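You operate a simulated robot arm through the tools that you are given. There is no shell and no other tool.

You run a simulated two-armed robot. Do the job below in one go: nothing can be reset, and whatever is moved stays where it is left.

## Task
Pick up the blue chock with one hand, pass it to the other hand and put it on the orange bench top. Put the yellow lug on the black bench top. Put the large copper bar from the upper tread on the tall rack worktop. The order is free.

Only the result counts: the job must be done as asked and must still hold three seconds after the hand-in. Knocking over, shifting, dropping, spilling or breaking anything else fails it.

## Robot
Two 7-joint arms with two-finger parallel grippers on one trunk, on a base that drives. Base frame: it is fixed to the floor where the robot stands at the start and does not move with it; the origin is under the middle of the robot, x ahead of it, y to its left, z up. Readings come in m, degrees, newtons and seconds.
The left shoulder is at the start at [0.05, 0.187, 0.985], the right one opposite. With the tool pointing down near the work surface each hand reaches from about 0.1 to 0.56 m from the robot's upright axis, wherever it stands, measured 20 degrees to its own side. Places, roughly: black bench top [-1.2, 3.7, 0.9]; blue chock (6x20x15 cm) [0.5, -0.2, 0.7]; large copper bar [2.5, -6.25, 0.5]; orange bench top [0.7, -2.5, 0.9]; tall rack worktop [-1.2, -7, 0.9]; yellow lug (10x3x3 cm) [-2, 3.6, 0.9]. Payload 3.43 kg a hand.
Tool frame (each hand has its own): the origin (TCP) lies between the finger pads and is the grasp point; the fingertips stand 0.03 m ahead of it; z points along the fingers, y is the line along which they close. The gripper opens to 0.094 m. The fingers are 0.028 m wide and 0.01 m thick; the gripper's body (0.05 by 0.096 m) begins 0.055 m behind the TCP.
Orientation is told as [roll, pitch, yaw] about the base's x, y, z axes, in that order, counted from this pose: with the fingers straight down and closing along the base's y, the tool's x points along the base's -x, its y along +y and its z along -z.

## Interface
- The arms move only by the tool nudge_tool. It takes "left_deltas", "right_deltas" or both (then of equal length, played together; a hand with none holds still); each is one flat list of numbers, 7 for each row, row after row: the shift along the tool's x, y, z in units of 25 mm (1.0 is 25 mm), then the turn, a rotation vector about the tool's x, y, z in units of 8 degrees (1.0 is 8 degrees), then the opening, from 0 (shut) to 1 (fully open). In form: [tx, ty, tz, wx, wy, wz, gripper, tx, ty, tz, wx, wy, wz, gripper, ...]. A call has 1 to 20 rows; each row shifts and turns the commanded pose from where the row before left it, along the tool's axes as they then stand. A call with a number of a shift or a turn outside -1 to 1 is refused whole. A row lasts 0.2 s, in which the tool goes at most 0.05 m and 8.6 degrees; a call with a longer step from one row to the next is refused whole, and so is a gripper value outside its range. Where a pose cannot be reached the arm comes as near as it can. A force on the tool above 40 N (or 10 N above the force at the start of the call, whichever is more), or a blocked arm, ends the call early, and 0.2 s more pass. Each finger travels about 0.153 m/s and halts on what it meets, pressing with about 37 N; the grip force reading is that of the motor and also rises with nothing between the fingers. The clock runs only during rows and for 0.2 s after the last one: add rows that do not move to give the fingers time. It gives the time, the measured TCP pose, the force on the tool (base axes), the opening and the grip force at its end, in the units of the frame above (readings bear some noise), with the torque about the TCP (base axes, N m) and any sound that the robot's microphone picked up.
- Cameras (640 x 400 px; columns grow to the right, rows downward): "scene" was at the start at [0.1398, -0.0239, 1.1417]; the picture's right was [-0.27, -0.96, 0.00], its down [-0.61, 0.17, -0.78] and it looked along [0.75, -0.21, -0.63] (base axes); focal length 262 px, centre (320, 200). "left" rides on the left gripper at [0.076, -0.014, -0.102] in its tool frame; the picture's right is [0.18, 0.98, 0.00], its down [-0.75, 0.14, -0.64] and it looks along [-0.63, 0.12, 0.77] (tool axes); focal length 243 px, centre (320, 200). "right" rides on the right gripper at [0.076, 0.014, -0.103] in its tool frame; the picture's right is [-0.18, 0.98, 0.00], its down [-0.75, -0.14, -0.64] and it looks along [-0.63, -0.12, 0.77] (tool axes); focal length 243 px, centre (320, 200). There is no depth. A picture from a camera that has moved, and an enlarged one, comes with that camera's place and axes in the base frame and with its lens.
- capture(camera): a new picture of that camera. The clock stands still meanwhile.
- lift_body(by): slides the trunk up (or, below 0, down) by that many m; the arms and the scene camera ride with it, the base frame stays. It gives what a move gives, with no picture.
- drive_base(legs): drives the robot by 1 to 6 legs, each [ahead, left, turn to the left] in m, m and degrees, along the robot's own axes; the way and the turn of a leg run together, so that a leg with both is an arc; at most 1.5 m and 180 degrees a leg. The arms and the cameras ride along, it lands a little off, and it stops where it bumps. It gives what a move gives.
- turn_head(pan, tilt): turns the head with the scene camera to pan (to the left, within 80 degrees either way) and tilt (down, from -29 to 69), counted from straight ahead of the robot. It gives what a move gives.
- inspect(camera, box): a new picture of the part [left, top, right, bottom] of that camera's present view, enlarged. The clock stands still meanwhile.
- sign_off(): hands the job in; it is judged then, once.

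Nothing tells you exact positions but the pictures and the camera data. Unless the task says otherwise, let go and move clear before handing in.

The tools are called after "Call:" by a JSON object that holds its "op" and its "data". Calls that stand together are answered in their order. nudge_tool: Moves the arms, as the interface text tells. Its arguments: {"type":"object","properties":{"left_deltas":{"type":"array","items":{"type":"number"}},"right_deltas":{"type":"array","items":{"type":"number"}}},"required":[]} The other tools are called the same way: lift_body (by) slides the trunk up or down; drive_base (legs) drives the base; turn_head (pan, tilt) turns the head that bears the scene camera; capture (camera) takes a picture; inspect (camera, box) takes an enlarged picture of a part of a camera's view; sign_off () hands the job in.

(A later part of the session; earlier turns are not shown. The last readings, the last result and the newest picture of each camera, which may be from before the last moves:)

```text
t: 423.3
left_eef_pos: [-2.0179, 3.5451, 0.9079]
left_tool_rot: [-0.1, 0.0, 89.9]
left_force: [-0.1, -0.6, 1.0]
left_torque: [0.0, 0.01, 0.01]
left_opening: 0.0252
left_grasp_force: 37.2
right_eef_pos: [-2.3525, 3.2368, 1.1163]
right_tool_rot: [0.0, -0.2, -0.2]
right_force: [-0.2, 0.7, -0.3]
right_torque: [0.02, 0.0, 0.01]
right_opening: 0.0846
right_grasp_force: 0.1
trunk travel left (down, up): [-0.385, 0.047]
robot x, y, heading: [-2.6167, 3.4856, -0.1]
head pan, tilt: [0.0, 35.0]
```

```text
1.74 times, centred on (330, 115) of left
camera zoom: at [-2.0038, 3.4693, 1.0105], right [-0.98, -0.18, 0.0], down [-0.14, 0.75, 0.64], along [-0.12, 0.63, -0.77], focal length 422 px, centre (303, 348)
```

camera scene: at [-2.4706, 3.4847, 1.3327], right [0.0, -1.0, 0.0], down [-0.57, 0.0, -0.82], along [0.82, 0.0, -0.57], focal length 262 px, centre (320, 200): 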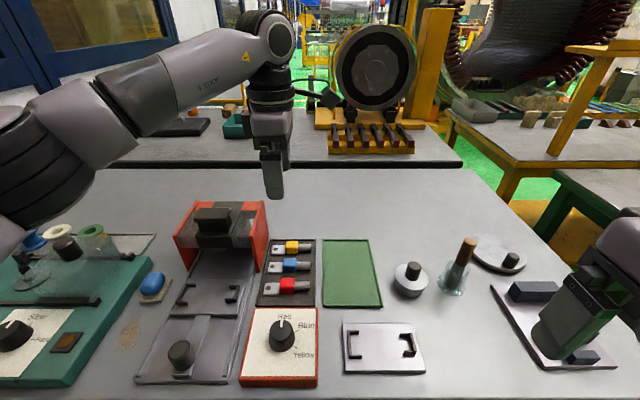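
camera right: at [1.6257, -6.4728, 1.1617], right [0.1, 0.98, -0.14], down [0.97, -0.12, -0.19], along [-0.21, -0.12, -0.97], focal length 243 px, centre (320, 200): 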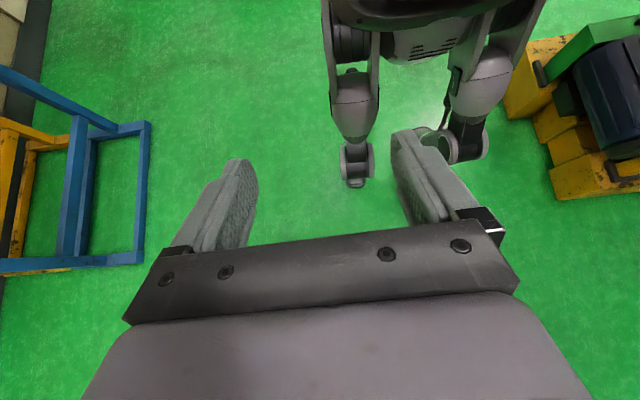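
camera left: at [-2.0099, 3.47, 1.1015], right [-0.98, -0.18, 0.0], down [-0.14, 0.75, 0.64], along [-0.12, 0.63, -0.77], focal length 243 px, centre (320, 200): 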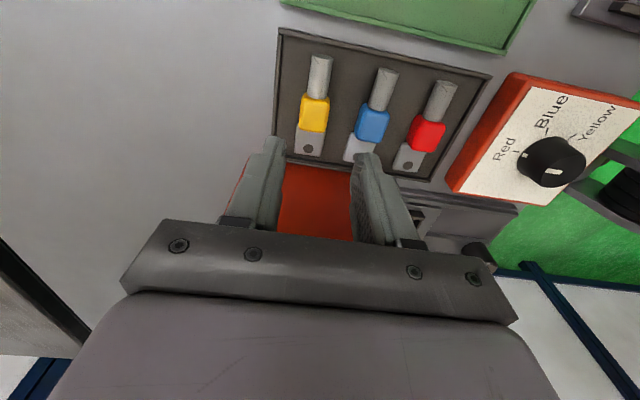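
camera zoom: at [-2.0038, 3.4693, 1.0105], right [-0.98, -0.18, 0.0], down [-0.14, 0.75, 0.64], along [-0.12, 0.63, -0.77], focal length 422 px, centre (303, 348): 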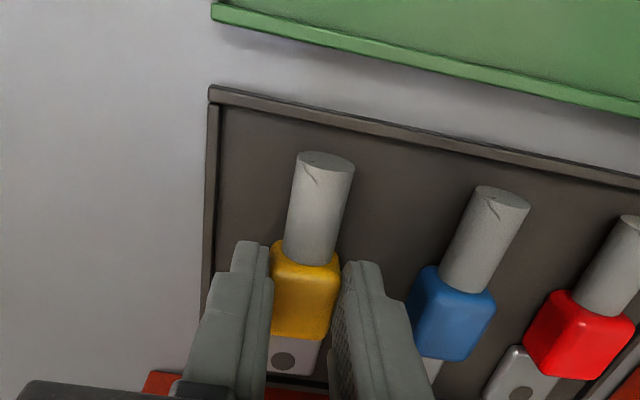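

Gripped the yellow lug (2.5 cm, 37 N) with the others untouched. Lifting straight up.

Call:
{"op": "nudge_tool", "data": {"left_deltas": [0, 0, -0.2, 0, 0, 0, 0, 0, 0, -0.3, 0, 0, 0, 0, 0, 0, -0.5, 0, 0, 0, 0, 0, 0, -0.6, 0, 0, 0, 0, 0, 0, -0.8, 0, 0, 0, 0, 0, 0, -0.8, 0, 0, 0, 0, 0, 0, -0.8, 0, 0, 0, 0, 0, 0, -0.8, 0, 0, 0, 0, 0, 0, -0.8, 0, 0, 0, 0, 0, 0, -0.8, 0, 0, 0, 0, 0, 0, 0, 0, 0, 0, 0]}}

Call:
{"op": "capture", "data": {"camera": "left"}}

Call:
{"op": "inspect", "data": {"camera": "scene", "box": [200, 100, 400, 300]}}

```text
t: 425.7
left_eef_pos: [-2.0179, 3.5455, 1.0704]
left_tool_rot: [0.0, 0.0, 90.1]
left_force: [1.1, 0.1, -0.6]
left_torque: [-0.03, -0.02, 0.0]
left_opening: 0.0249
left_grasp_force: 37.1
right_eef_pos: [-2.3523, 3.236, 1.1158]
right_tool_rot: [0.0, -0.2, -0.2]
right_force: [-1.0, 0.4, 1.1]
right_torque: [0.02, 0.0, -0.02]
right_opening: 0.0845
right_grasp_force: 0.0
trunk travel left (down, up): [-0.385, 0.047]
robot x, y, heading: [-2.6159, 3.4871, -0.1]
head pan, tilt: [0.0, 35.0]
```

```text
taken
camera left: at [-2.004, 3.4685, 1.1728], right [-0.98, -0.18, 0.0], down [-0.14, 0.75, 0.64], along [-0.12, 0.63, -0.77], focal length 243 px, centre (320, 200)
```

left: 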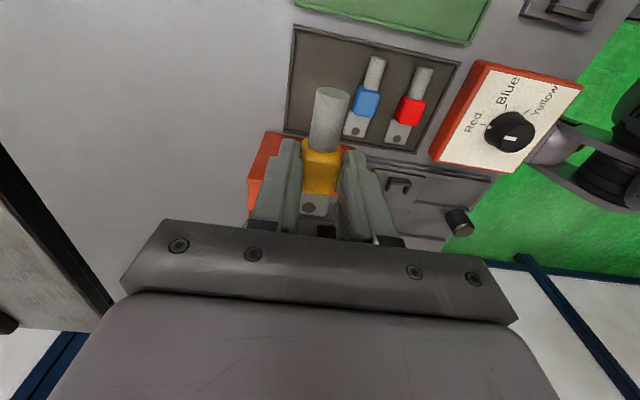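

```text
2.00 times, centred on (300, 200) of scene
camera zoom: at [-2.4703, 3.4849, 1.3327], right [0.0, -1.0, 0.0], down [-0.57, 0.0, -0.82], along [0.82, 0.0, -0.57], focal length 524 px, centre (360, 200)
```

zoom: 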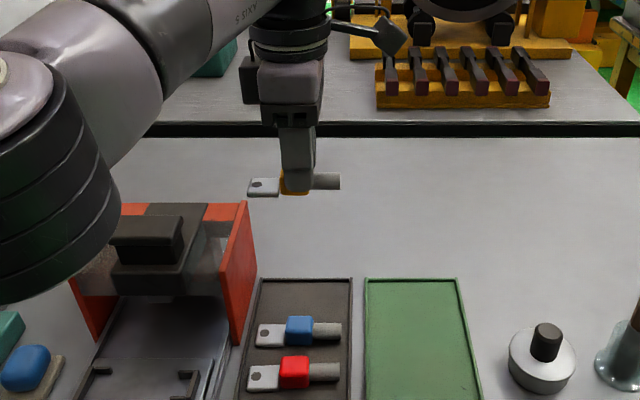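

The lug is lifted cleanly; blue and red stay in place. Retracting the hand, backing off, and re-orienting the gripper for travel.

Call:
{"op": "nudge_tool", "data": {"left_deltas": [0, 0.4, -0.8, 0, 0, 0, 0, 0, 0.9, -0.6, 0, 0, 0, 0, 0, 0.9, -0.3, 0, 0, 0, 0, 0, 0.9, 0, 0, 0, 0, 0, 0, 0.9, 0, 0, 0, 0, 0, 0, 0.9, 0, 0, 0, 0, 0, 0, 0.9, 0, 0, 0, 0, 0, 0, 0, 0, 0, 0, 0, 0]}}

Call:
{"op": "drive_base", "data": {"legs": [[-0.42, 0, 0]]}}

Call:
{"op": "nudge_tool", "data": {"left_deltas": [0, 0, 0, 0, 0, 0.9375, 0, 0, 0, 0, 0, 0, 0.9375, 0, 0, 0, 0, 0, 0, 0.9375, 0, 0, 0, 0, 0, 0, 0.9375, 0, 0, 0, 0, 0, 0, 0.9375, 0, 0, 0, 0, 0, 0, 0.9375, 0, 0, 0, 0, 0, 0, 0.9375, 0, 0, 0, 0, 0, 0, 0.9375, 0, 0, 0, 0, 0, 0, 0.9375, 0, 0, 0, 0, 0, 0, 0.9375, 0, 0, 0, 0, 0, 0, 0.9375, 0, 0, 0, 0, 0, 0, 0.9375, 0, 0, 0, 0, 0, 0, 0, 0]}}

Call:
{"op": "capture", "data": {"camera": "scene"}}

```text
t: 427.5
left_eef_pos: [-2.0377, 3.5268, 1.1266]
left_tool_rot: [0.1, 0.0, 90.3]
left_force: [0.0, -0.3, -1.5]
left_torque: [-0.02, -0.06, 0.01]
left_opening: 0.0249
left_grasp_force: 36.8
left hand out of reach, approached as far as the arm can: row 1, 2, 3, 4, 5, 6, 7
right_eef_pos: [-2.3532, 3.2366, 1.1162]
right_tool_rot: [0.0, -0.2, -0.1]
right_force: [0.1, 0.7, 0.0]
right_torque: [-0.02, -0.01, -0.01]
right_opening: 0.0847
right_grasp_force: 0.0
trunk travel left (down, up): [-0.385, 0.047]
robot x, y, heading: [-2.6133, 3.486, -0.1]
head pan, tilt: [0.0, 35.0]
```

```text
t: 430.0
left_eef_pos: [-2.4474, 3.5251, 1.1275]
left_tool_rot: [0.0, 0.1, 90.2]
left_force: [0.8, -0.4, -0.4]
left_torque: [0.0, -0.01, 0.02]
left_opening: 0.0251
left_grasp_force: 37.2
right_eef_pos: [-2.7624, 3.2377, 1.1176]
right_tool_rot: [0.0, -0.2, -0.3]
right_force: [0.2, 0.6, 0.1]
right_torque: [0.03, 0.0, 0.0]
right_opening: 0.0848
right_grasp_force: 0.0
trunk travel left (down, up): [-0.385, 0.047]
robot x, y, heading: [-3.026, 3.4878, -0.3]
head pan, tilt: [0.0, 35.0]
```

```text
t: 432.8
left_eef_pos: [-2.4472, 3.525, 1.1274]
left_tool_rot: [-0.1, 0.1, 0.0]
left_force: [-0.3, -0.4, -0.7]
left_torque: [0.01, 0.01, -0.02]
left_opening: 0.0248
left_grasp_force: 36.6
right_eef_pos: [-2.7617, 3.2375, 1.1154]
right_tool_rot: [0.0, -0.2, -0.2]
right_force: [0.2, 0.1, 0.2]
right_torque: [0.0, 0.02, -0.01]
right_opening: 0.0846
right_grasp_force: 0.1
trunk travel left (down, up): [-0.385, 0.047]
robot x, y, heading: [-3.0251, 3.49, -0.5]
head pan, tilt: [0.0, 35.0]
```

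```text
taken
camera scene: at [-2.8788, 3.4854, 1.3327], right [-0.01, -1.0, 0.0], down [-0.57, 0.0, -0.82], along [0.82, 0.0, -0.57], focal length 262 px, centre (320, 200)
```

scene: 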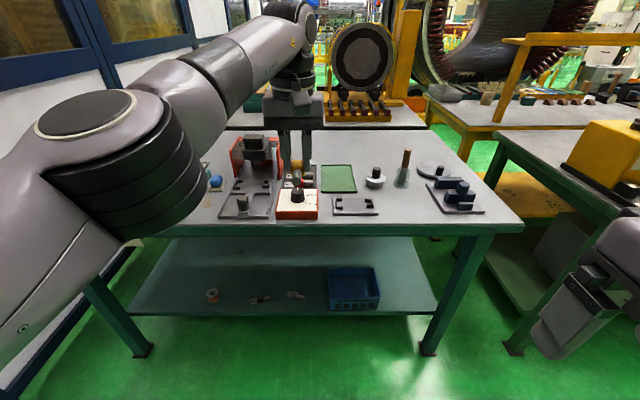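

Retracting the left hand closer, then driving back around to the black bench's east side.

Call:
{"op": "nudge_tool", "data": {"left_deltas": [1, 0, 0.3, 0, 0, 0, 0, 1, 0, 0.3, 0, 0, 0, 0, 1, 0, 0.3, 0, 0, 0, 0, 1, 0, 0, 0, 0, 0, 0, 1, 0, 0, 0, 0, 0, 0, 1, 0, 0, 0, 0, 0, 0, 0, 0, 0, 0, 0, 0, 0]}}

Call:
{"op": "drive_base", "data": {"legs": [[0, 0, -89.5], [1.5, 0, 0], [1.5, 0, 0]]}}

Call:
{"op": "turn_head", "data": {"pan": 0, "tilt": 20}}

Call:
{"op": "capture", "data": {"camera": "scene"}}

```text
t: 434.4
left_eef_pos: [-2.4542, 3.5264, 1.1458]
left_tool_rot: [-0.4, 0.6, 1.3]
left_force: [-0.1, -0.5, -0.6]
left_torque: [-0.01, 0.01, -0.03]
left_opening: 0.0247
left_grasp_force: 37.0
left hand out of reach, approached as far as the arm can: row 1, 2, 3, 4, 5, 6
right_eef_pos: [-2.7606, 3.2366, 1.1154]
right_tool_rot: [0.0, -0.2, -0.3]
right_force: [0.0, -0.1, 0.4]
right_torque: [0.02, 0.01, -0.03]
right_opening: 0.0845
right_grasp_force: 0.0
trunk travel left (down, up): [-0.385, 0.047]
robot x, y, heading: [-3.0258, 3.4862, -0.3]
head pan, tilt: [0.0, 35.0]
```

```text
t: 452.7
left_eef_pos: [-2.8977, -0.0929, 1.1496]
left_tool_rot: [-0.4, 0.1, -86.0]
left_force: [0.2, 0.6, -1.7]
left_torque: [0.01, 0.02, -0.01]
left_opening: 0.0251
left_grasp_force: 37.0
right_eef_pos: [-3.2015, 0.2019, 1.1157]
right_tool_rot: [-0.1, -0.1, -87.6]
right_force: [0.0, 1.0, 0.4]
right_torque: [0.02, -0.01, -0.02]
right_opening: 0.0846
right_grasp_force: 0.1
trunk travel left (down, up): [-0.385, 0.047]
robot x, y, heading: [-2.9632, 0.4747, -87.7]
head pan, tilt: [0.0, 35.0]
```

```text
t: 453.5
left_eef_pos: [-2.8968, -0.0932, 1.1491]
left_tool_rot: [-0.5, 0.2, -85.8]
left_force: [0.0, -0.7, -0.2]
left_torque: [0.02, 0.02, -0.02]
left_opening: 0.025
left_grasp_force: 37.1
right_eef_pos: [-3.2006, 0.2015, 1.1162]
right_tool_rot: [0.0, -0.1, -87.5]
right_force: [0.2, 0.1, 0.1]
right_torque: [-0.01, 0.0, -0.03]
right_opening: 0.0847
right_grasp_force: 0.0
trunk travel left (down, up): [-0.385, 0.047]
robot x, y, heading: [-2.9656, 0.4757, -87.7]
head pan, tilt: [0.0, 20.0]
```

```text
taken
camera scene: at [-2.9592, 0.3236, 1.3565], right [-1.0, -0.04, 0.0], down [-0.01, 0.34, -0.94], along [0.04, -0.94, -0.34], focal length 262 px, centre (320, 200)
```

scene: 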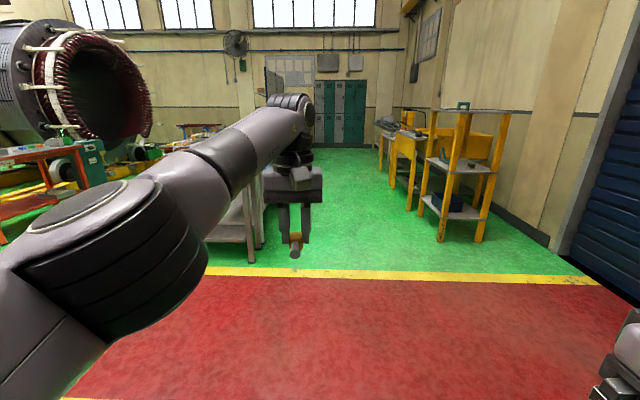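

The left arm is stretched out near a limit at this height. In this open spot I'll lower the hand first, then draw it back.

Call:
{"op": "nudge_tool", "data": {"left_deltas": [0, 0, 0.8, 0, 0, 0, 0, 0, 0, 0.8, 0, 0, 0, 0, 0, 0, 0.8, 0, 0, 0, 0, 0, 0, 0.8, 0, 0, 0, 0, 0.5, 0, 0.4, 0, 0, 0, 0, 0.5, 0, 0, 0, 0, 0, 0, 0.8, 0, 0, 0, 0, 0, 0, 0.8, 0, 0, 0, 0, 0, 0, 0, 0, 0, 0, 0, 0, 0]}}

Call:
{"op": "capture", "data": {"camera": "scene"}}

```text
t: 455.5
left_eef_pos: [-2.9054, -0.0417, 1.0633]
left_tool_rot: [-0.4, 0.2, -85.9]
left_force: [-0.5, -0.1, 0.3]
left_torque: [0.0, 0.0, 0.02]
left_opening: 0.0249
left_grasp_force: 37.0
left hand out of reach, approached as far as the arm can: row 1, 2, 3
right_eef_pos: [-3.2017, 0.201, 1.1165]
right_tool_rot: [0.0, -0.1, -87.5]
right_force: [0.3, 0.0, 0.1]
right_torque: [0.02, -0.02, 0.02]
right_opening: 0.0847
right_grasp_force: 0.0
trunk travel left (down, up): [-0.385, 0.047]
robot x, y, heading: [-2.9665, 0.4772, -87.7]
head pan, tilt: [0.0, 20.0]
```

```text
taken
camera scene: at [-2.9593, 0.3235, 1.3565], right [-1.0, -0.04, 0.0], down [-0.01, 0.34, -0.94], along [0.04, -0.94, -0.34], focal length 262 px, centre (320, 200)
```

scene: 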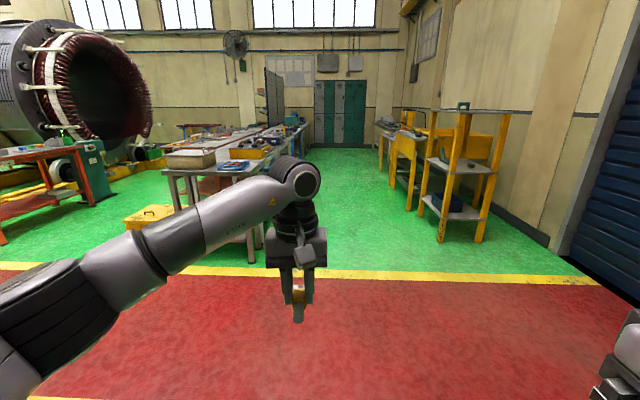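

Call:
{"op": "nudge_tool", "data": {"left_deltas": [0.8, 0, 0, 0, 0, 0, 0, 0.8, 0, 0, 0, 0, 0, 0, 0.8, 0, 0, 0, 0, 0, 0, 0.8, 0, 0, 0, 0, 0, 0, 0.8, 0, 0, 0, 0, 0, 0, 0, 0, 0, 0, 0, 0, 0]}}

Call:
{"op": "drive_base", "data": {"legs": [[1.25, 0, 0], [0, 0, 87.7]]}}

Call:
{"op": "capture", "data": {"camera": "scene"}}

```text
t: 456.9
left_eef_pos: [-2.9146, 0.0583, 1.0634]
left_tool_rot: [-0.4, 0.2, -85.9]
left_force: [0.0, -0.1, 0.1]
left_torque: [-0.03, 0.03, -0.03]
left_opening: 0.0251
left_grasp_force: 37.1
right_eef_pos: [-3.2016, 0.201, 1.117]
right_tool_rot: [0.0, -0.1, -87.6]
right_force: [-0.6, 0.0, -0.4]
right_torque: [0.02, -0.01, -0.03]
right_opening: 0.0845
right_grasp_force: 0.1
trunk travel left (down, up): [-0.385, 0.047]
robot x, y, heading: [-2.9675, 0.4743, -87.5]
head pan, tilt: [0.0, 20.0]
```

```text
t: 466.9
left_eef_pos: [-2.4859, -0.7442, 1.0645]
left_tool_rot: [-0.5, 0.1, 2.0]
left_force: [0.4, -0.1, -1.0]
left_torque: [-0.02, -0.01, 0.0]
left_opening: 0.0252
left_grasp_force: 36.6
right_eef_pos: [-2.6389, -1.0275, 1.1162]
right_tool_rot: [0.0, -0.3, 0.4]
right_force: [0.2, 0.6, 0.5]
right_torque: [-0.02, -0.01, 0.0]
right_opening: 0.0846
right_grasp_force: 0.0
trunk travel left (down, up): [-0.385, 0.047]
robot x, y, heading: [-2.9054, -0.78, 0.3]
head pan, tilt: [0.0, 20.0]
```

```text
taken
camera scene: at [-2.7543, -0.78, 1.3566], right [0.01, -1.0, 0.0], down [-0.34, 0.0, -0.94], along [0.94, 0.01, -0.34], focal length 262 px, centre (320, 200)
```

scene: 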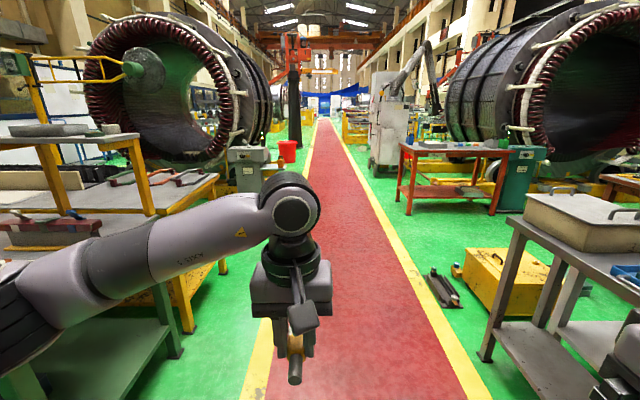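

Call:
{"op": "drive_base", "data": {"legs": [[1.5, 0, 0], [1.15, -0.05, 0], [0, 0, 89.7]]}}

Call:
{"op": "turn_head", "data": {"pan": 0, "tilt": 18}}

Call:
{"op": "capture", "data": {"camera": "scene"}}

```text
t: 483.7
left_eef_pos: [-0.2614, -0.3958, 1.0635]
left_tool_rot: [-0.5, 0.1, 91.2]
left_force: [-0.1, 0.6, -0.7]
left_torque: [-0.01, -0.01, 0.02]
left_opening: 0.0252
left_grasp_force: 36.9
right_eef_pos: [0.0179, -0.554, 1.117]
right_tool_rot: [0.0, -0.1, 89.7]
right_force: [0.9, 0.4, -0.2]
right_torque: [-0.03, 0.0, -0.01]
right_opening: 0.0847
right_grasp_force: 0.1
trunk travel left (down, up): [-0.385, 0.047]
robot x, y, heading: [-0.2313, -0.8126, 89.4]
head pan, tilt: [0.0, 20.0]
```

```text
t: 484.4
left_eef_pos: [-0.2615, -0.3959, 1.0625]
left_tool_rot: [-0.4, 0.1, 91.1]
left_force: [-0.4, -0.4, 0.4]
left_torque: [-0.03, 0.0, 0.0]
left_opening: 0.0248
left_grasp_force: 37.1
right_eef_pos: [0.0187, -0.5545, 1.1161]
right_tool_rot: [0.0, -0.2, 89.6]
right_force: [-0.2, 0.5, 0.0]
right_torque: [-0.01, -0.01, 0.02]
right_opening: 0.0846
right_grasp_force: 0.1
trunk travel left (down, up): [-0.385, 0.047]
robot x, y, heading: [-0.23, -0.8182, 89.6]
head pan, tilt: [0.0, 18.0]
```

```text
taken
camera scene: at [-0.2326, -0.6647, 1.3598], right [1.0, -0.01, 0.0], down [0.0, -0.31, -0.95], along [0.01, 0.95, -0.31], focal length 262 px, centre (320, 200)
```

scene: 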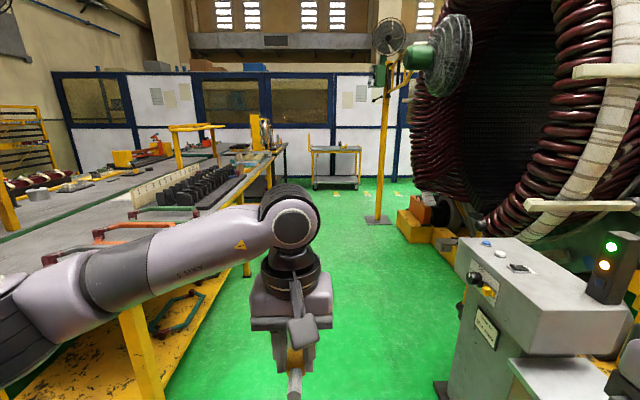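

Lug still firmly held. Driving north along the corridor again.

Call:
{"op": "drive_base", "data": {"legs": [[0, 0, 0.5], [1.4, 0, 0], [1.4, 0, 0]]}}

Call:
{"op": "capture", "data": {"camera": "scene"}}

```text
t: 498.2
left_eef_pos: [-0.2304, 2.4033, 1.063]
left_tool_rot: [-0.4, 0.2, 91.7]
left_force: [-0.1, 0.2, -0.8]
left_torque: [-0.01, -0.03, -0.02]
left_opening: 0.0248
left_grasp_force: 37.2
right_eef_pos: [0.0506, 2.2467, 1.1157]
right_tool_rot: [0.0, 0.0, 89.9]
right_force: [-0.6, -0.1, -0.1]
right_torque: [0.03, -0.01, 0.01]
right_opening: 0.0847
right_grasp_force: 0.0
trunk travel left (down, up): [-0.385, 0.047]
robot x, y, heading: [-0.2007, 1.9828, 89.7]
head pan, tilt: [0.0, 18.0]
```

```text
taken
camera scene: at [-0.1991, 2.1347, 1.3598], right [1.0, 0.0, 0.0], down [0.0, -0.31, -0.95], along [0.0, 0.95, -0.31], focal length 262 px, centre (320, 200)
```

scene: 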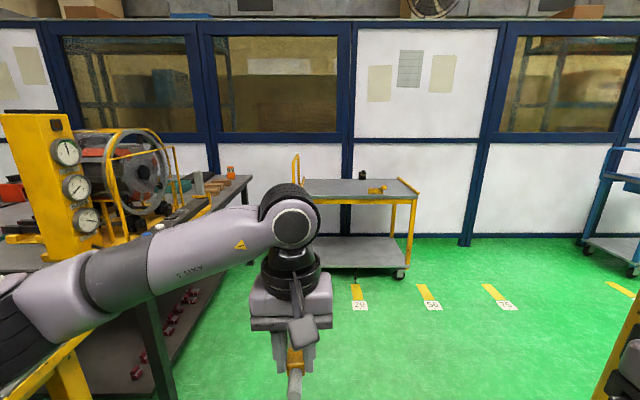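

The cart is farther than I thought (y≥4.15), leaving good working room. Moving up to a spot clear of the rig, then turning toward the black bench.

Call:
{"op": "drive_base", "data": {"legs": [[1.2, -0.32, 0], [0.27, 0, 0], [0, 0, 105]]}}

Call:
{"op": "turn_head", "data": {"pan": -15, "tilt": 28}}

Call:
{"op": "capture", "data": {"camera": "scene"}}

```text
t: 510.4
left_eef_pos: [-0.2893, 3.2818, 1.0639]
left_tool_rot: [-0.5, 0.1, -160.9]
left_force: [0.1, -0.2, -1.4]
left_torque: [0.04, -0.02, -0.03]
left_opening: 0.0249
left_grasp_force: 37.0
right_eef_pos: [-0.2267, 3.598, 1.1165]
right_tool_rot: [0.0, 0.0, -162.5]
right_force: [-0.1, 0.1, 0.1]
right_torque: [0.0, -0.03, -0.03]
right_opening: 0.0846
right_grasp_force: 0.1
trunk travel left (down, up): [-0.385, 0.047]
robot x, y, heading: [0.1019, 3.4404, -162.5]
head pan, tilt: [0.0, 18.0]
```

```text
t: 511.2
left_eef_pos: [-0.2896, 3.2815, 1.0634]
left_tool_rot: [-0.3, 0.1, -160.8]
left_force: [-0.9, 0.5, -0.9]
left_torque: [0.01, -0.01, 0.0]
left_opening: 0.0249
left_grasp_force: 37.0
right_eef_pos: [-0.2259, 3.5967, 1.1158]
right_tool_rot: [0.0, 0.0, -162.5]
right_force: [0.2, -0.8, -0.7]
right_torque: [0.0, -0.03, -0.01]
right_opening: 0.0846
right_grasp_force: 0.2
trunk travel left (down, up): [-0.385, 0.047]
robot x, y, heading: [0.0985, 3.4393, -162.5]
head pan, tilt: [-15.0, 28.0]
```

```text
taken
camera scene: at [-0.0475, 3.4163, 1.3437], right [-0.04, 1.0, 0.0], down [0.47, 0.02, -0.88], along [-0.88, -0.04, -0.47], focal length 262 px, centre (320, 200)
```

scene: 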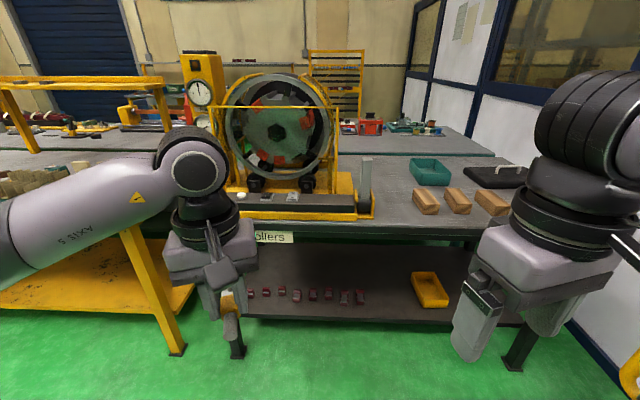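

Call:
{"op": "inspect", "data": {"camera": "scene", "box": [330, 130, 530, 260]}}

```text
3.08 times, centred on (430, 195) of scene
camera zoom: at [-0.0475, 3.4163, 1.3437], right [-0.04, 1.0, 0.0], down [0.47, 0.02, -0.88], along [-0.88, -0.04, -0.47], focal length 807 px, centre (-18, 215)
```

zoom: 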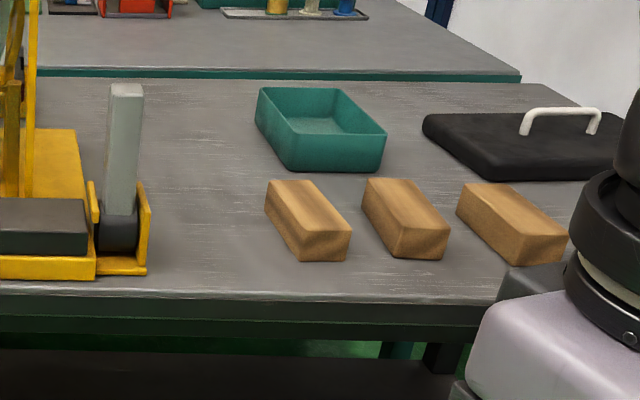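

The gap between lever (y≈3.57) and the first block (y≈3.735) is confirmed. Moving the robot in to about (−0.30, 3.70).

Call:
{"op": "drive_base", "data": {"legs": [[0.3, -0.37, 0]]}}

Call:
{"op": "turn_head", "data": {"pan": -5, "tilt": 40}}

Call:
{"op": "capture", "data": {"camera": "scene"}}

Call:
{"op": "capture", "data": {"camera": "left"}}

```text
t: 515.0
left_eef_pos: [-0.6909, 3.5481, 1.0632]
left_tool_rot: [-0.4, 0.2, -161.1]
left_force: [0.1, 0.7, -0.5]
left_torque: [-0.01, -0.05, 0.02]
left_opening: 0.0249
left_grasp_force: 37.1
right_eef_pos: [-0.6258, 3.8637, 1.1154]
right_tool_rot: [0.0, -0.1, -162.8]
right_force: [-0.1, 0.0, 0.6]
right_torque: [-0.02, -0.03, 0.01]
right_opening: 0.0845
right_grasp_force: 0.0
trunk travel left (down, up): [-0.385, 0.047]
robot x, y, heading: [-0.3021, 3.7012, -162.7]
head pan, tilt: [-15.0, 28.0]
```

```text
t: 515.7
left_eef_pos: [-0.6896, 3.5479, 1.0626]
left_tool_rot: [-0.4, 0.1, -161.2]
left_force: [-0.4, -0.6, -0.9]
left_torque: [0.03, 0.0, 0.01]
left_opening: 0.0248
left_grasp_force: 37.0
right_eef_pos: [-0.625, 3.863, 1.1163]
right_tool_rot: [0.0, 0.0, -162.6]
right_force: [0.1, -0.6, 0.3]
right_torque: [-0.01, -0.04, -0.03]
right_opening: 0.0848
right_grasp_force: 0.1
trunk travel left (down, up): [-0.385, 0.047]
robot x, y, heading: [-0.2999, 3.7031, -163.0]
head pan, tilt: [-5.0, 40.0]
```

```text
taken
camera scene: at [-0.4401, 3.6676, 1.3252], right [-0.21, 0.98, 0.0], down [0.63, 0.14, -0.77], along [-0.75, -0.16, -0.64], focal length 262 px, centre (320, 200)
```

scene: 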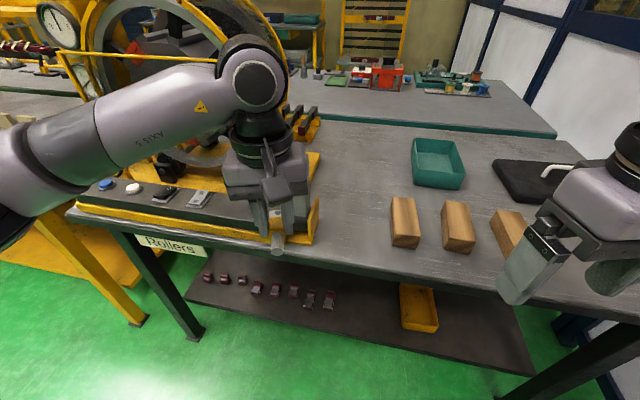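

```text
taken
camera left: at [-0.6235, 3.5854, 1.1667], right [0.49, -0.87, -0.01], down [-0.67, -0.38, 0.64], along [-0.56, -0.31, -0.77], focal length 243 px, centre (320, 200)
```

left: 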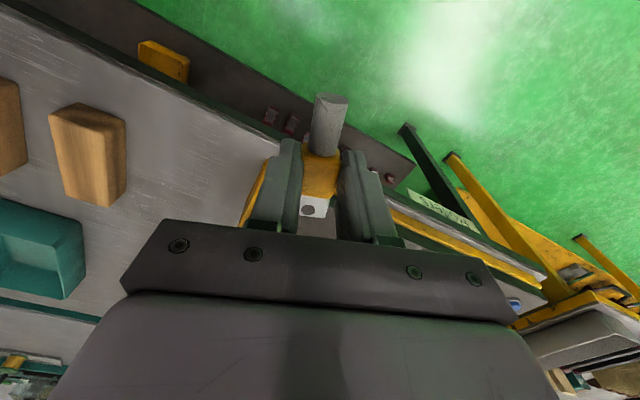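

Call:
{"op": "inspect", "data": {"camera": "scene", "box": [260, 140, 480, 300]}}

```text
2.50 times, centred on (370, 220) of scene
camera zoom: at [-0.4401, 3.6676, 1.3252], right [-0.21, 0.98, 0.0], down [0.63, 0.14, -0.77], along [-0.75, -0.16, -0.64], focal length 656 px, centre (195, 150)
```

zoom: 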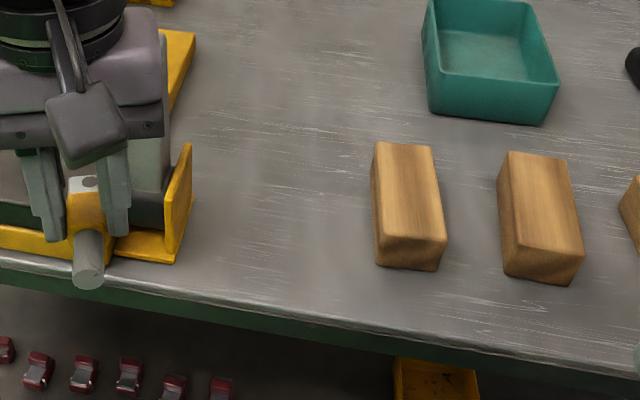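

Gap measured: bench top z≈0.862, edge x≈−0.785, lever bracket to y 3.57, block from y 3.746. Adjusting stance a bit (heading ≈205°) so my forearm keeps clear of the lever post.

Call:
{"op": "drive_base", "data": {"legs": [[-0.016, -0.081, 0], [0, 0, 8]]}}

Call:
{"op": "capture", "data": {"camera": "scene"}}

```text
t: 516.5
left_eef_pos: [-0.6921, 3.5502, 1.0626]
left_tool_rot: [-0.3, 0.2, -161.2]
left_force: [-0.1, -0.4, -0.9]
left_torque: [-0.01, -0.01, 0.01]
left_opening: 0.0249
left_grasp_force: 36.8
right_eef_pos: [-0.6256, 3.8647, 1.1144]
right_tool_rot: [0.0, -0.1, -162.7]
right_force: [0.0, 0.9, 0.8]
right_torque: [0.01, 0.02, 0.05]
right_opening: 0.0846
right_grasp_force: 0.2
trunk travel left (down, up): [-0.385, 0.047]
robot x, y, heading: [-0.2995, 3.7075, -162.9]
head pan, tilt: [-5.0, 40.0]
stopped in leg 1: the robot was blocked; the commanded pose is now the measured one
```

```text
taken
camera scene: at [-0.4407, 3.6695, 1.3251], right [-0.21, 0.98, 0.0], down [0.63, 0.14, -0.77], along [-0.75, -0.16, -0.64], focal length 262 px, centre (320, 200)
```

scene: 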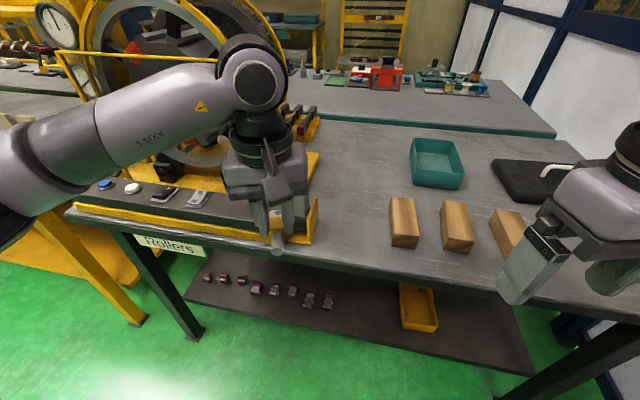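

The robot was blocked going right. Let me look at what is on my right side.

Call:
{"op": "turn_head", "data": {"pan": -78, "tilt": 30}}

Call:
{"op": "capture", "data": {"camera": "scene"}}

Call:
{"op": "turn_head", "data": {"pan": -78, "tilt": 60}}

Call:
{"op": "capture", "data": {"camera": "scene"}}

Call:
{"op": "capture", "data": {"camera": "right"}}

```text
t: 518.0
left_eef_pos: [-0.6904, 3.5509, 1.0648]
left_tool_rot: [-0.5, 0.3, -161.2]
left_force: [-0.2, 0.5, -0.6]
left_torque: [-0.02, -0.02, -0.02]
left_opening: 0.0251
left_grasp_force: 37.1
right_eef_pos: [-0.6265, 3.8664, 1.1159]
right_tool_rot: [0.1, -0.2, -162.7]
right_force: [0.1, -0.3, 0.3]
right_torque: [0.04, -0.01, 0.01]
right_opening: 0.0847
right_grasp_force: 0.1
trunk travel left (down, up): [-0.385, 0.047]
robot x, y, heading: [-0.303, 3.7056, -162.8]
head pan, tilt: [-78.0, 30.0]
```

```text
taken
camera scene: at [-0.4018, 3.7666, 1.3405], right [0.87, 0.49, 0.0], down [0.24, -0.44, -0.87], along [-0.42, 0.76, -0.5], focal length 262 px, centre (320, 200)
```

scene: 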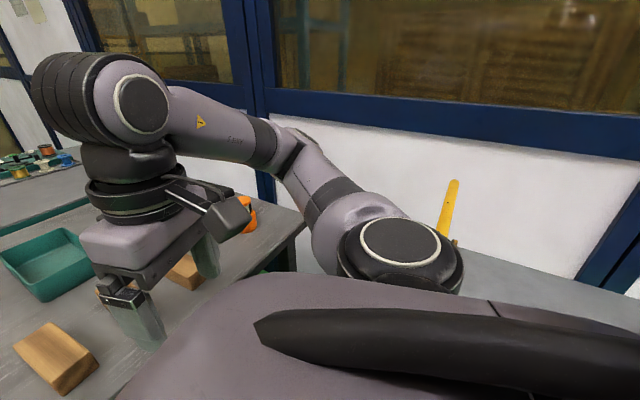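

```text
t: 518.9
left_eef_pos: [-0.6914, 3.5514, 1.0628]
left_tool_rot: [-0.4, 0.2, -161.3]
left_force: [-0.3, 0.4, -0.1]
left_torque: [0.03, 0.01, 0.04]
left_opening: 0.025
left_grasp_force: 37.2
right_eef_pos: [-0.625, 3.8653, 1.1164]
right_tool_rot: [0.1, -0.1, -162.8]
right_force: [-0.4, 0.0, 0.1]
right_torque: [0.0, 0.01, 0.0]
right_opening: 0.0845
right_grasp_force: 0.1
trunk travel left (down, up): [-0.385, 0.047]
robot x, y, heading: [-0.2976, 3.7082, -162.6]
head pan, tilt: [-78.0, 60.0]
```

```text
taken
camera scene: at [-0.3901, 3.7459, 1.2985], right [0.87, 0.49, 0.0], down [0.42, -0.76, -0.5], along [-0.24, 0.44, -0.87], focal length 262 px, centre (320, 200)
```

scene: 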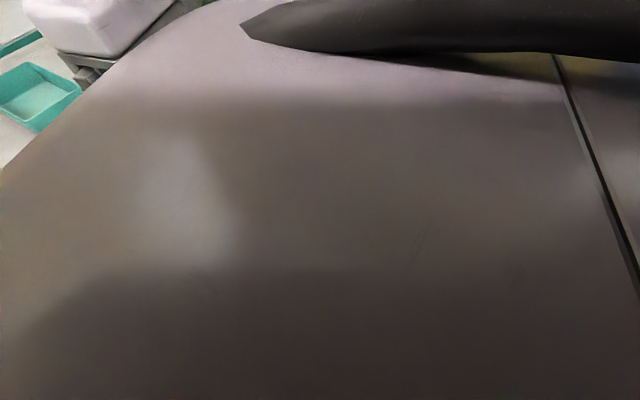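

```text
taken
camera right: at [-0.5479, 3.8742, 1.2198], right [0.12, -0.99, 0.0], down [-0.76, -0.09, 0.64], along [-0.64, -0.08, -0.77], focal length 243 px, centre (320, 200)
```

right: 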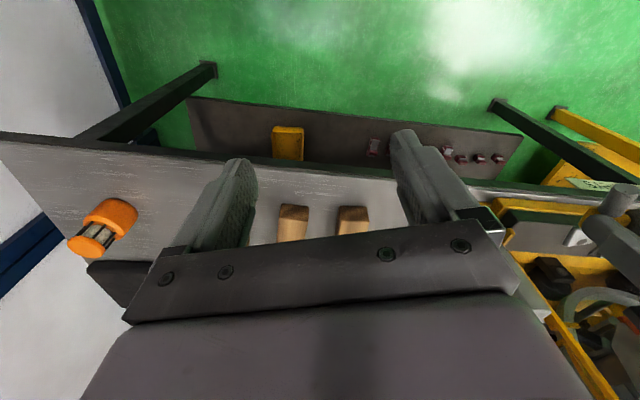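

The cart behind-right likely limits me, so I'll ease back left a touch. Then I move the left hand sideways (north) away from the lever before approaching.

Call:
{"op": "drive_base", "data": {"legs": [[0, 0.025, 0]]}}

Call:
{"op": "nudge_tool", "data": {"left_deltas": [0, -0.8, -0.2, 0, 0, 0, 0, 0, -0.8, -0.2, 0, 0, 0, 0, 0, -0.8, 0, 0, 0, 0, 0, 0, -0.8, 0, 0, 0, 0, 0, 0, -0.8, 0, 0, 0, 0, 0, 0, -0.8, 0, 0, 0, 0, 0, 0, 0, 0, 0, 0, 0, 0]}}

Call:
{"op": "turn_head", "data": {"pan": -5, "tilt": 40}}

Call:
{"op": "capture", "data": {"camera": "scene"}}

```text
t: 519.9
left_eef_pos: [-0.682, 3.5266, 1.0636]
left_tool_rot: [-0.4, 0.2, -161.3]
left_force: [0.4, 0.0, -0.3]
left_torque: [0.02, 0.01, -0.01]
left_opening: 0.0249
left_grasp_force: 37.0
right_eef_pos: [-0.6192, 3.8423, 1.1165]
right_tool_rot: [-0.1, -0.2, -162.6]
right_force: [-0.6, -0.1, 0.2]
right_torque: [-0.02, -0.01, 0.0]
right_opening: 0.0846
right_grasp_force: 0.1
trunk travel left (down, up): [-0.385, 0.047]
robot x, y, heading: [-0.293, 3.6787, -162.5]
head pan, tilt: [-78.0, 60.0]
```

```text
t: 521.5
left_eef_pos: [-0.7238, 3.6405, 1.0747]
left_tool_rot: [-0.4, 0.1, -161.3]
left_force: [-0.4, -1.5, 0.1]
left_torque: [0.0, -0.02, 0.01]
left_opening: 0.0246
left_grasp_force: 36.8
right_eef_pos: [-0.6173, 3.8415, 1.1156]
right_tool_rot: [0.0, -0.1, -162.7]
right_force: [-0.2, -0.1, 0.0]
right_torque: [0.05, 0.01, -0.01]
right_opening: 0.0846
right_grasp_force: 0.0
trunk travel left (down, up): [-0.385, 0.047]
robot x, y, heading: [-0.2963, 3.6806, -162.9]
head pan, tilt: [-78.0, 60.0]
```

```text
t: 522.9
left_eef_pos: [-0.7244, 3.64, 1.0741]
left_tool_rot: [-0.3, 0.2, -161.2]
left_force: [0.0, 0.0, 0.8]
left_torque: [0.01, -0.02, 0.0]
left_opening: 0.0252
left_grasp_force: 37.0
right_eef_pos: [-0.6192, 3.841, 1.1159]
right_tool_rot: [0.1, -0.1, -162.7]
right_force: [0.6, -0.7, -0.2]
right_torque: [0.01, 0.02, -0.01]
right_opening: 0.0849
right_grasp_force: 0.1
trunk travel left (down, up): [-0.385, 0.047]
robot x, y, heading: [-0.2925, 3.6805, -163.1]
head pan, tilt: [-5.0, 40.0]
```

```text
taken
camera scene: at [-0.4333, 3.6458, 1.3251], right [-0.21, 0.98, 0.0], down [0.63, 0.14, -0.77], along [-0.75, -0.16, -0.64], focal length 262 px, centre (320, 200)
```

scene: 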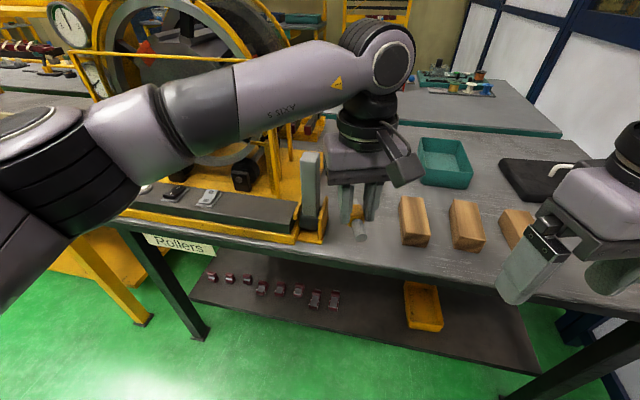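

To keep the forearm away from the lever post I'll reach with a nearly straight arm. Moving ahead 6 cm and extending the hand over the gap at height.

Call:
{"op": "drive_base", "data": {"legs": [[0.06, 0, 0]]}}

Call:
{"op": "nudge_tool", "data": {"left_deltas": [-0.6, -0.76, 0, 0, 0, 0, 0, -0.6, -0.76, 0, 0, 0, 0, 0, -0.6, -0.76, 0, 0, 0, 0, 0, -0.6, -0.76, 0, 0, 0, 0, 0, 0, 0, 0, 0, 0, 0, 0]}}

Call:
{"op": "capture", "data": {"camera": "scene"}}

Call:
{"op": "capture", "data": {"camera": "left"}}

```text
t: 523.9
left_eef_pos: [-0.7822, 3.6214, 1.0738]
left_tool_rot: [-0.4, 0.1, -161.2]
left_force: [-1.5, 0.3, -1.2]
left_torque: [0.0, 0.01, -0.03]
left_opening: 0.0248
left_grasp_force: 36.7
right_eef_pos: [-0.6761, 3.8239, 1.116]
right_tool_rot: [0.0, -0.1, -162.7]
right_force: [0.1, 0.1, 0.0]
right_torque: [0.0, -0.04, -0.02]
right_opening: 0.0843
right_grasp_force: 0.0
trunk travel left (down, up): [-0.385, 0.047]
robot x, y, heading: [-0.3504, 3.6659, -163.0]
head pan, tilt: [-5.0, 40.0]
```

```text
t: 525.1
left_eef_pos: [-0.8252, 3.643, 1.0749]
left_tool_rot: [-0.6, 0.2, -160.4]
left_force: [0.8, 0.3, -0.4]
left_torque: [0.01, -0.02, 0.03]
left_opening: 0.0248
left_grasp_force: 37.2
left hand out of reach, approached as far as the arm can: row 3, 4
right_eef_pos: [-0.6761, 3.8229, 1.1159]
right_tool_rot: [0.0, -0.1, -162.7]
right_force: [0.9, -0.4, 0.4]
right_torque: [0.0, -0.02, 0.01]
right_opening: 0.0845
right_grasp_force: 0.0
trunk travel left (down, up): [-0.385, 0.047]
robot x, y, heading: [-0.3508, 3.6676, -162.7]
head pan, tilt: [-5.0, 40.0]
```

```text
taken
camera scene: at [-0.4902, 3.6281, 1.3252], right [-0.21, 0.98, 0.0], down [0.63, 0.14, -0.77], along [-0.75, -0.16, -0.64], focal length 262 px, centre (320, 200)
```

scene: 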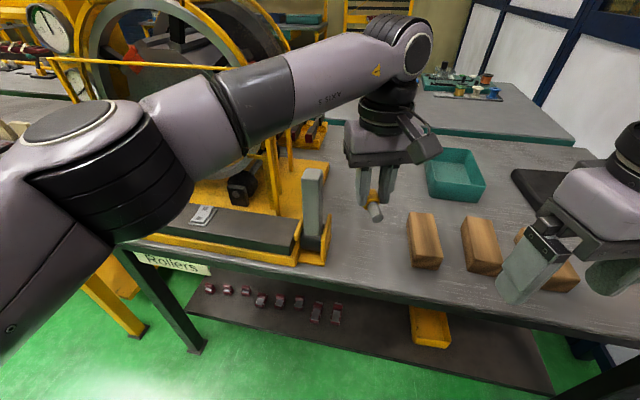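

```text
taken
camera left: at [-0.758, 3.6798, 1.1785], right [0.5, -0.86, -0.01], down [-0.66, -0.39, 0.64], along [-0.56, -0.32, -0.77], focal length 243 px, centre (320, 200)
```

left: 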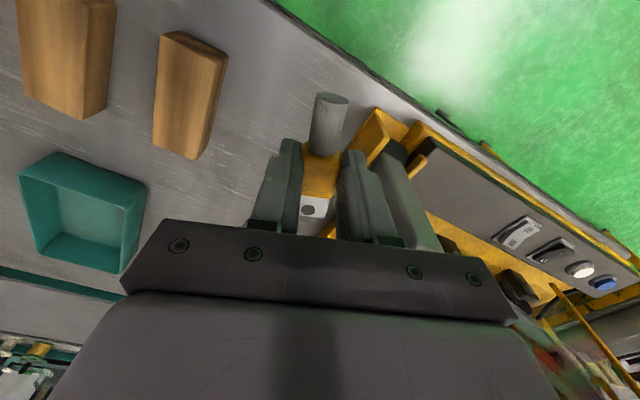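

The arm's reach ends there. Turning the base 5° right and moving 4 cm ahead will bring the hand to (−0.86, 3.68), well clear of the lever.

Call:
{"op": "drive_base", "data": {"legs": [[0, 0, -5], [0.04, 0, 0]]}}

Call:
{"op": "capture", "data": {"camera": "scene"}}

Call:
{"op": "capture", "data": {"camera": "left"}}

```text
t: 526.5
left_eef_pos: [-0.8668, 3.6747, 1.0772]
left_tool_rot: [-0.5, 0.2, -165.5]
left_force: [0.1, 0.8, -0.8]
left_torque: [0.02, 0.0, -0.01]
left_opening: 0.0248
left_grasp_force: 36.8
right_eef_pos: [-0.7017, 3.8438, 1.1152]
right_tool_rot: [0.0, -0.1, -167.7]
right_force: [-0.7, 0.7, 0.0]
right_torque: [0.01, -0.05, -0.01]
right_opening: 0.0846
right_grasp_force: 0.1
trunk travel left (down, up): [-0.385, 0.047]
robot x, y, heading: [-0.392, 3.6595, -167.6]
head pan, tilt: [-5.0, 40.0]
```

```text
taken
camera scene: at [-0.5339, 3.6315, 1.325], right [-0.13, 0.99, 0.0], down [0.64, 0.08, -0.77], along [-0.76, -0.1, -0.64], focal length 262 px, centre (320, 200)
```

scene: 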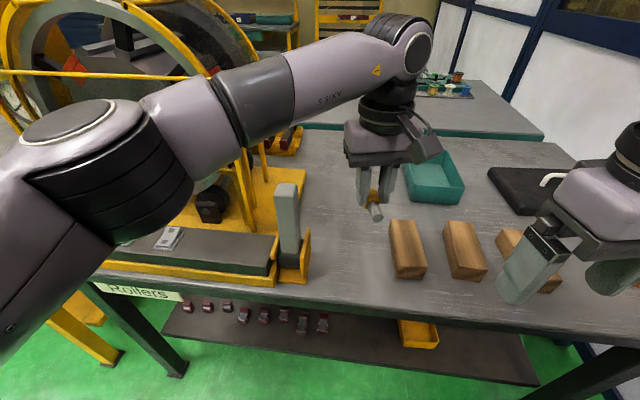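

```text
taken
camera left: at [-0.796, 3.7066, 1.1786], right [0.42, -0.91, -0.01], down [-0.69, -0.33, 0.64], along [-0.58, -0.27, -0.77], focal length 243 px, centre (320, 200)
```

left: 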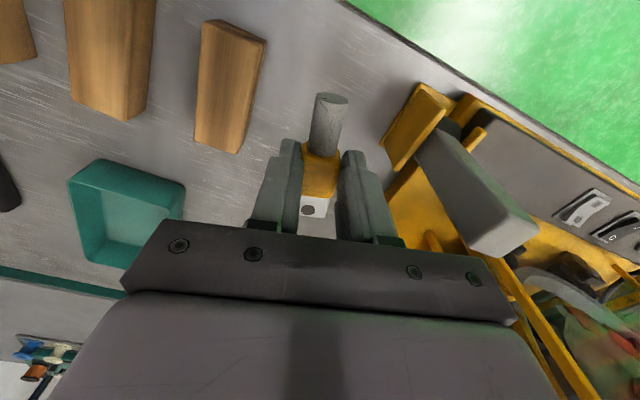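

Positioned over the gap with good clearance. Descending in stages while watching the forearm relative to the lever.

Call:
{"op": "nudge_tool", "data": {"left_deltas": [0, 0, 0.5, 0, 0, 0, 0, 0, 0, 0.5, 0, 0, 0, 0, 0, 0, 0.5, 0, 0, 0, 0, 0, 0, 0.5, 0, 0, 0, 0, 0, 0, 0.5, 0, 0, 0, 0, 0, 0, 0, 0, 0, 0, 0]}}

Call:
{"op": "capture", "data": {"camera": "scene"}}

Call:
{"op": "capture", "data": {"camera": "left"}}

```text
t: 527.9
left_eef_pos: [-0.8648, 3.6761, 1.0146]
left_tool_rot: [-0.5, 0.2, -165.6]
left_force: [-0.2, 0.2, 0.1]
left_torque: [0.01, -0.01, 0.0]
left_opening: 0.0252
left_grasp_force: 37.0
right_eef_pos: [-0.7002, 3.8425, 1.1166]
right_tool_rot: [0.0, -0.2, -167.7]
right_force: [0.7, -0.1, -0.3]
right_torque: [-0.01, -0.02, -0.03]
right_opening: 0.0846
right_grasp_force: 0.1
trunk travel left (down, up): [-0.385, 0.047]
robot x, y, heading: [-0.3899, 3.6554, -167.9]
head pan, tilt: [-5.0, 40.0]
```

```text
taken
camera scene: at [-0.5328, 3.6317, 1.3252], right [-0.13, 0.99, 0.0], down [0.64, 0.08, -0.77], along [-0.76, -0.1, -0.64], focal length 262 px, centre (320, 200)
```

scene: 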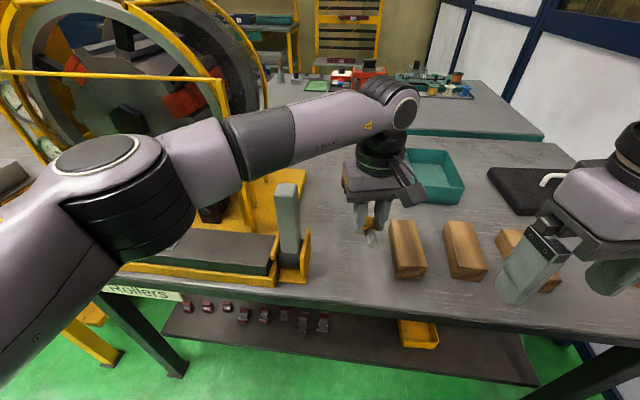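

```text
taken
camera left: at [-0.7951, 3.708, 1.117], right [0.42, -0.91, -0.01], down [-0.69, -0.33, 0.64], along [-0.58, -0.27, -0.77], focal length 243 px, centre (320, 200)
```

left: 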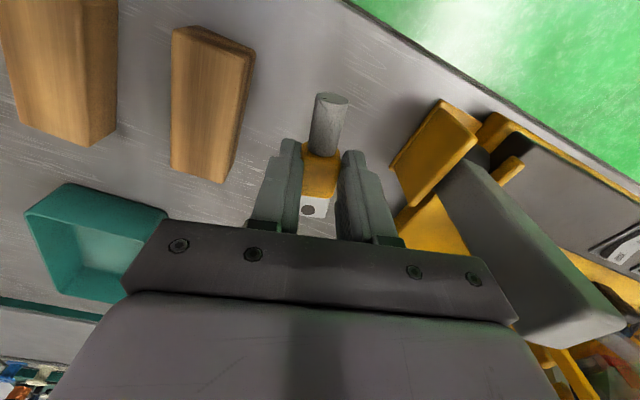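

The forearm passes near the lever post's top, so I raise the trunk fully (raising the elbow) and nudge the robot slightly away before continuing.

Call:
{"op": "lift_body", "data": {"by": 0.045}}

Call:
{"op": "drive_base", "data": {"legs": [[-0.005, -0.02, 0]]}}

Call:
{"op": "nudge_tool", "data": {"left_deltas": [0, 0, 0.5, 0, 0, 0, 0, 0, 0, 0.5, 0, 0, 0, 0, 0, 0, 0.5, 0, 0, 0, 0, 0, 0, 0.5, 0, 0, 0, 0, 0, 0, 0.4, 0, 0, 0, 0, 0, 0, 0, 0, 0, 0, 0]}}

Call:
{"op": "capture", "data": {"camera": "scene"}}

Call:
{"op": "capture", "data": {"camera": "left"}}

```text
t: 528.7
left_eef_pos: [-0.8643, 3.6763, 1.0598]
left_tool_rot: [-0.5, 0.1, -165.5]
left_force: [-0.1, -0.3, -0.1]
left_torque: [0.05, 0.01, 0.02]
left_opening: 0.0252
left_grasp_force: 37.2
right_eef_pos: [-0.7011, 3.8433, 1.1618]
right_tool_rot: [0.0, -0.1, -167.7]
right_force: [-0.1, 0.7, -0.1]
right_torque: [0.04, -0.01, -0.03]
right_opening: 0.085
right_grasp_force: 0.0
trunk travel left (down, up): [-0.43, 0.002]
robot x, y, heading: [-0.3869, 3.6554, -167.6]
head pan, tilt: [-5.0, 40.0]
```

```text
t: 529.6
left_eef_pos: [-0.8645, 3.6971, 1.0595]
left_tool_rot: [-0.5, 0.1, -165.5]
left_force: [0.9, -0.3, -1.3]
left_torque: [-0.02, -0.02, 0.02]
left_opening: 0.0252
left_grasp_force: 36.9
right_eef_pos: [-0.6997, 3.8644, 1.1604]
right_tool_rot: [0.1, -0.1, -167.7]
right_force: [0.2, 0.4, -0.4]
right_torque: [0.02, 0.0, 0.01]
right_opening: 0.0846
right_grasp_force: 0.0
trunk travel left (down, up): [-0.43, 0.002]
robot x, y, heading: [-0.3896, 3.6754, -167.9]
head pan, tilt: [-5.0, 40.0]
```

```text
t: 531.0
left_eef_pos: [-0.8638, 3.6978, 0.9995]
left_tool_rot: [-0.5, 0.1, -165.5]
left_force: [-0.4, -0.2, -0.7]
left_torque: [0.0, -0.04, -0.05]
left_opening: 0.0252
left_grasp_force: 37.4
right_eef_pos: [-0.6992, 3.8629, 1.1611]
right_tool_rot: [-0.1, -0.1, -167.7]
right_force: [0.7, 0.1, -1.3]
right_torque: [0.02, 0.03, -0.01]
right_opening: 0.0845
right_grasp_force: 0.1
trunk travel left (down, up): [-0.43, 0.002]
robot x, y, heading: [-0.387, 3.6796, -167.7]
head pan, tilt: [-5.0, 40.0]
```

```text
taken
camera scene: at [-0.5321, 3.6522, 1.3702], right [-0.13, 0.99, 0.0], down [0.64, 0.08, -0.77], along [-0.76, -0.1, -0.64], focal length 262 px, centre (320, 200)
```

scene: 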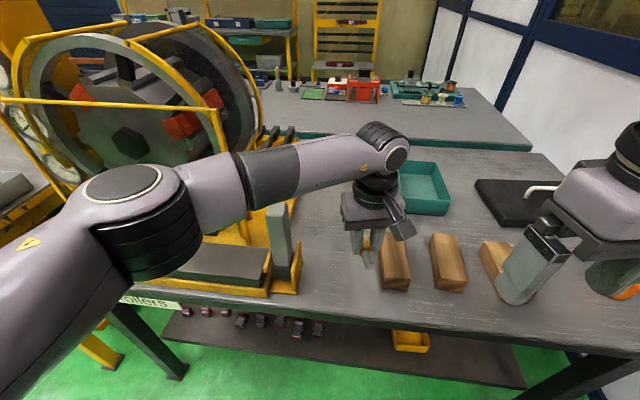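

```text
taken
camera left: at [-0.7944, 3.7291, 1.1021], right [0.43, -0.91, -0.01], down [-0.69, -0.33, 0.64], along [-0.58, -0.27, -0.77], focal length 243 px, centre (320, 200)
```

left: 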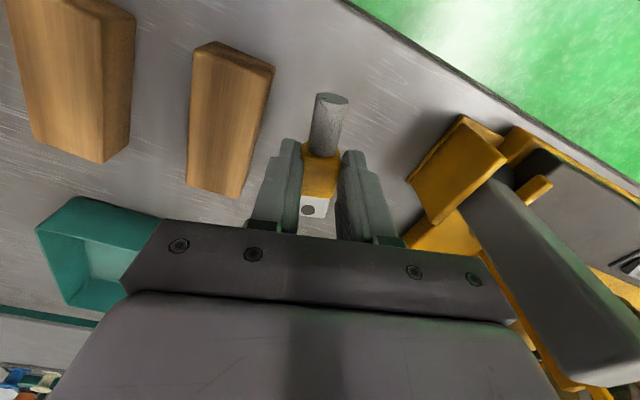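

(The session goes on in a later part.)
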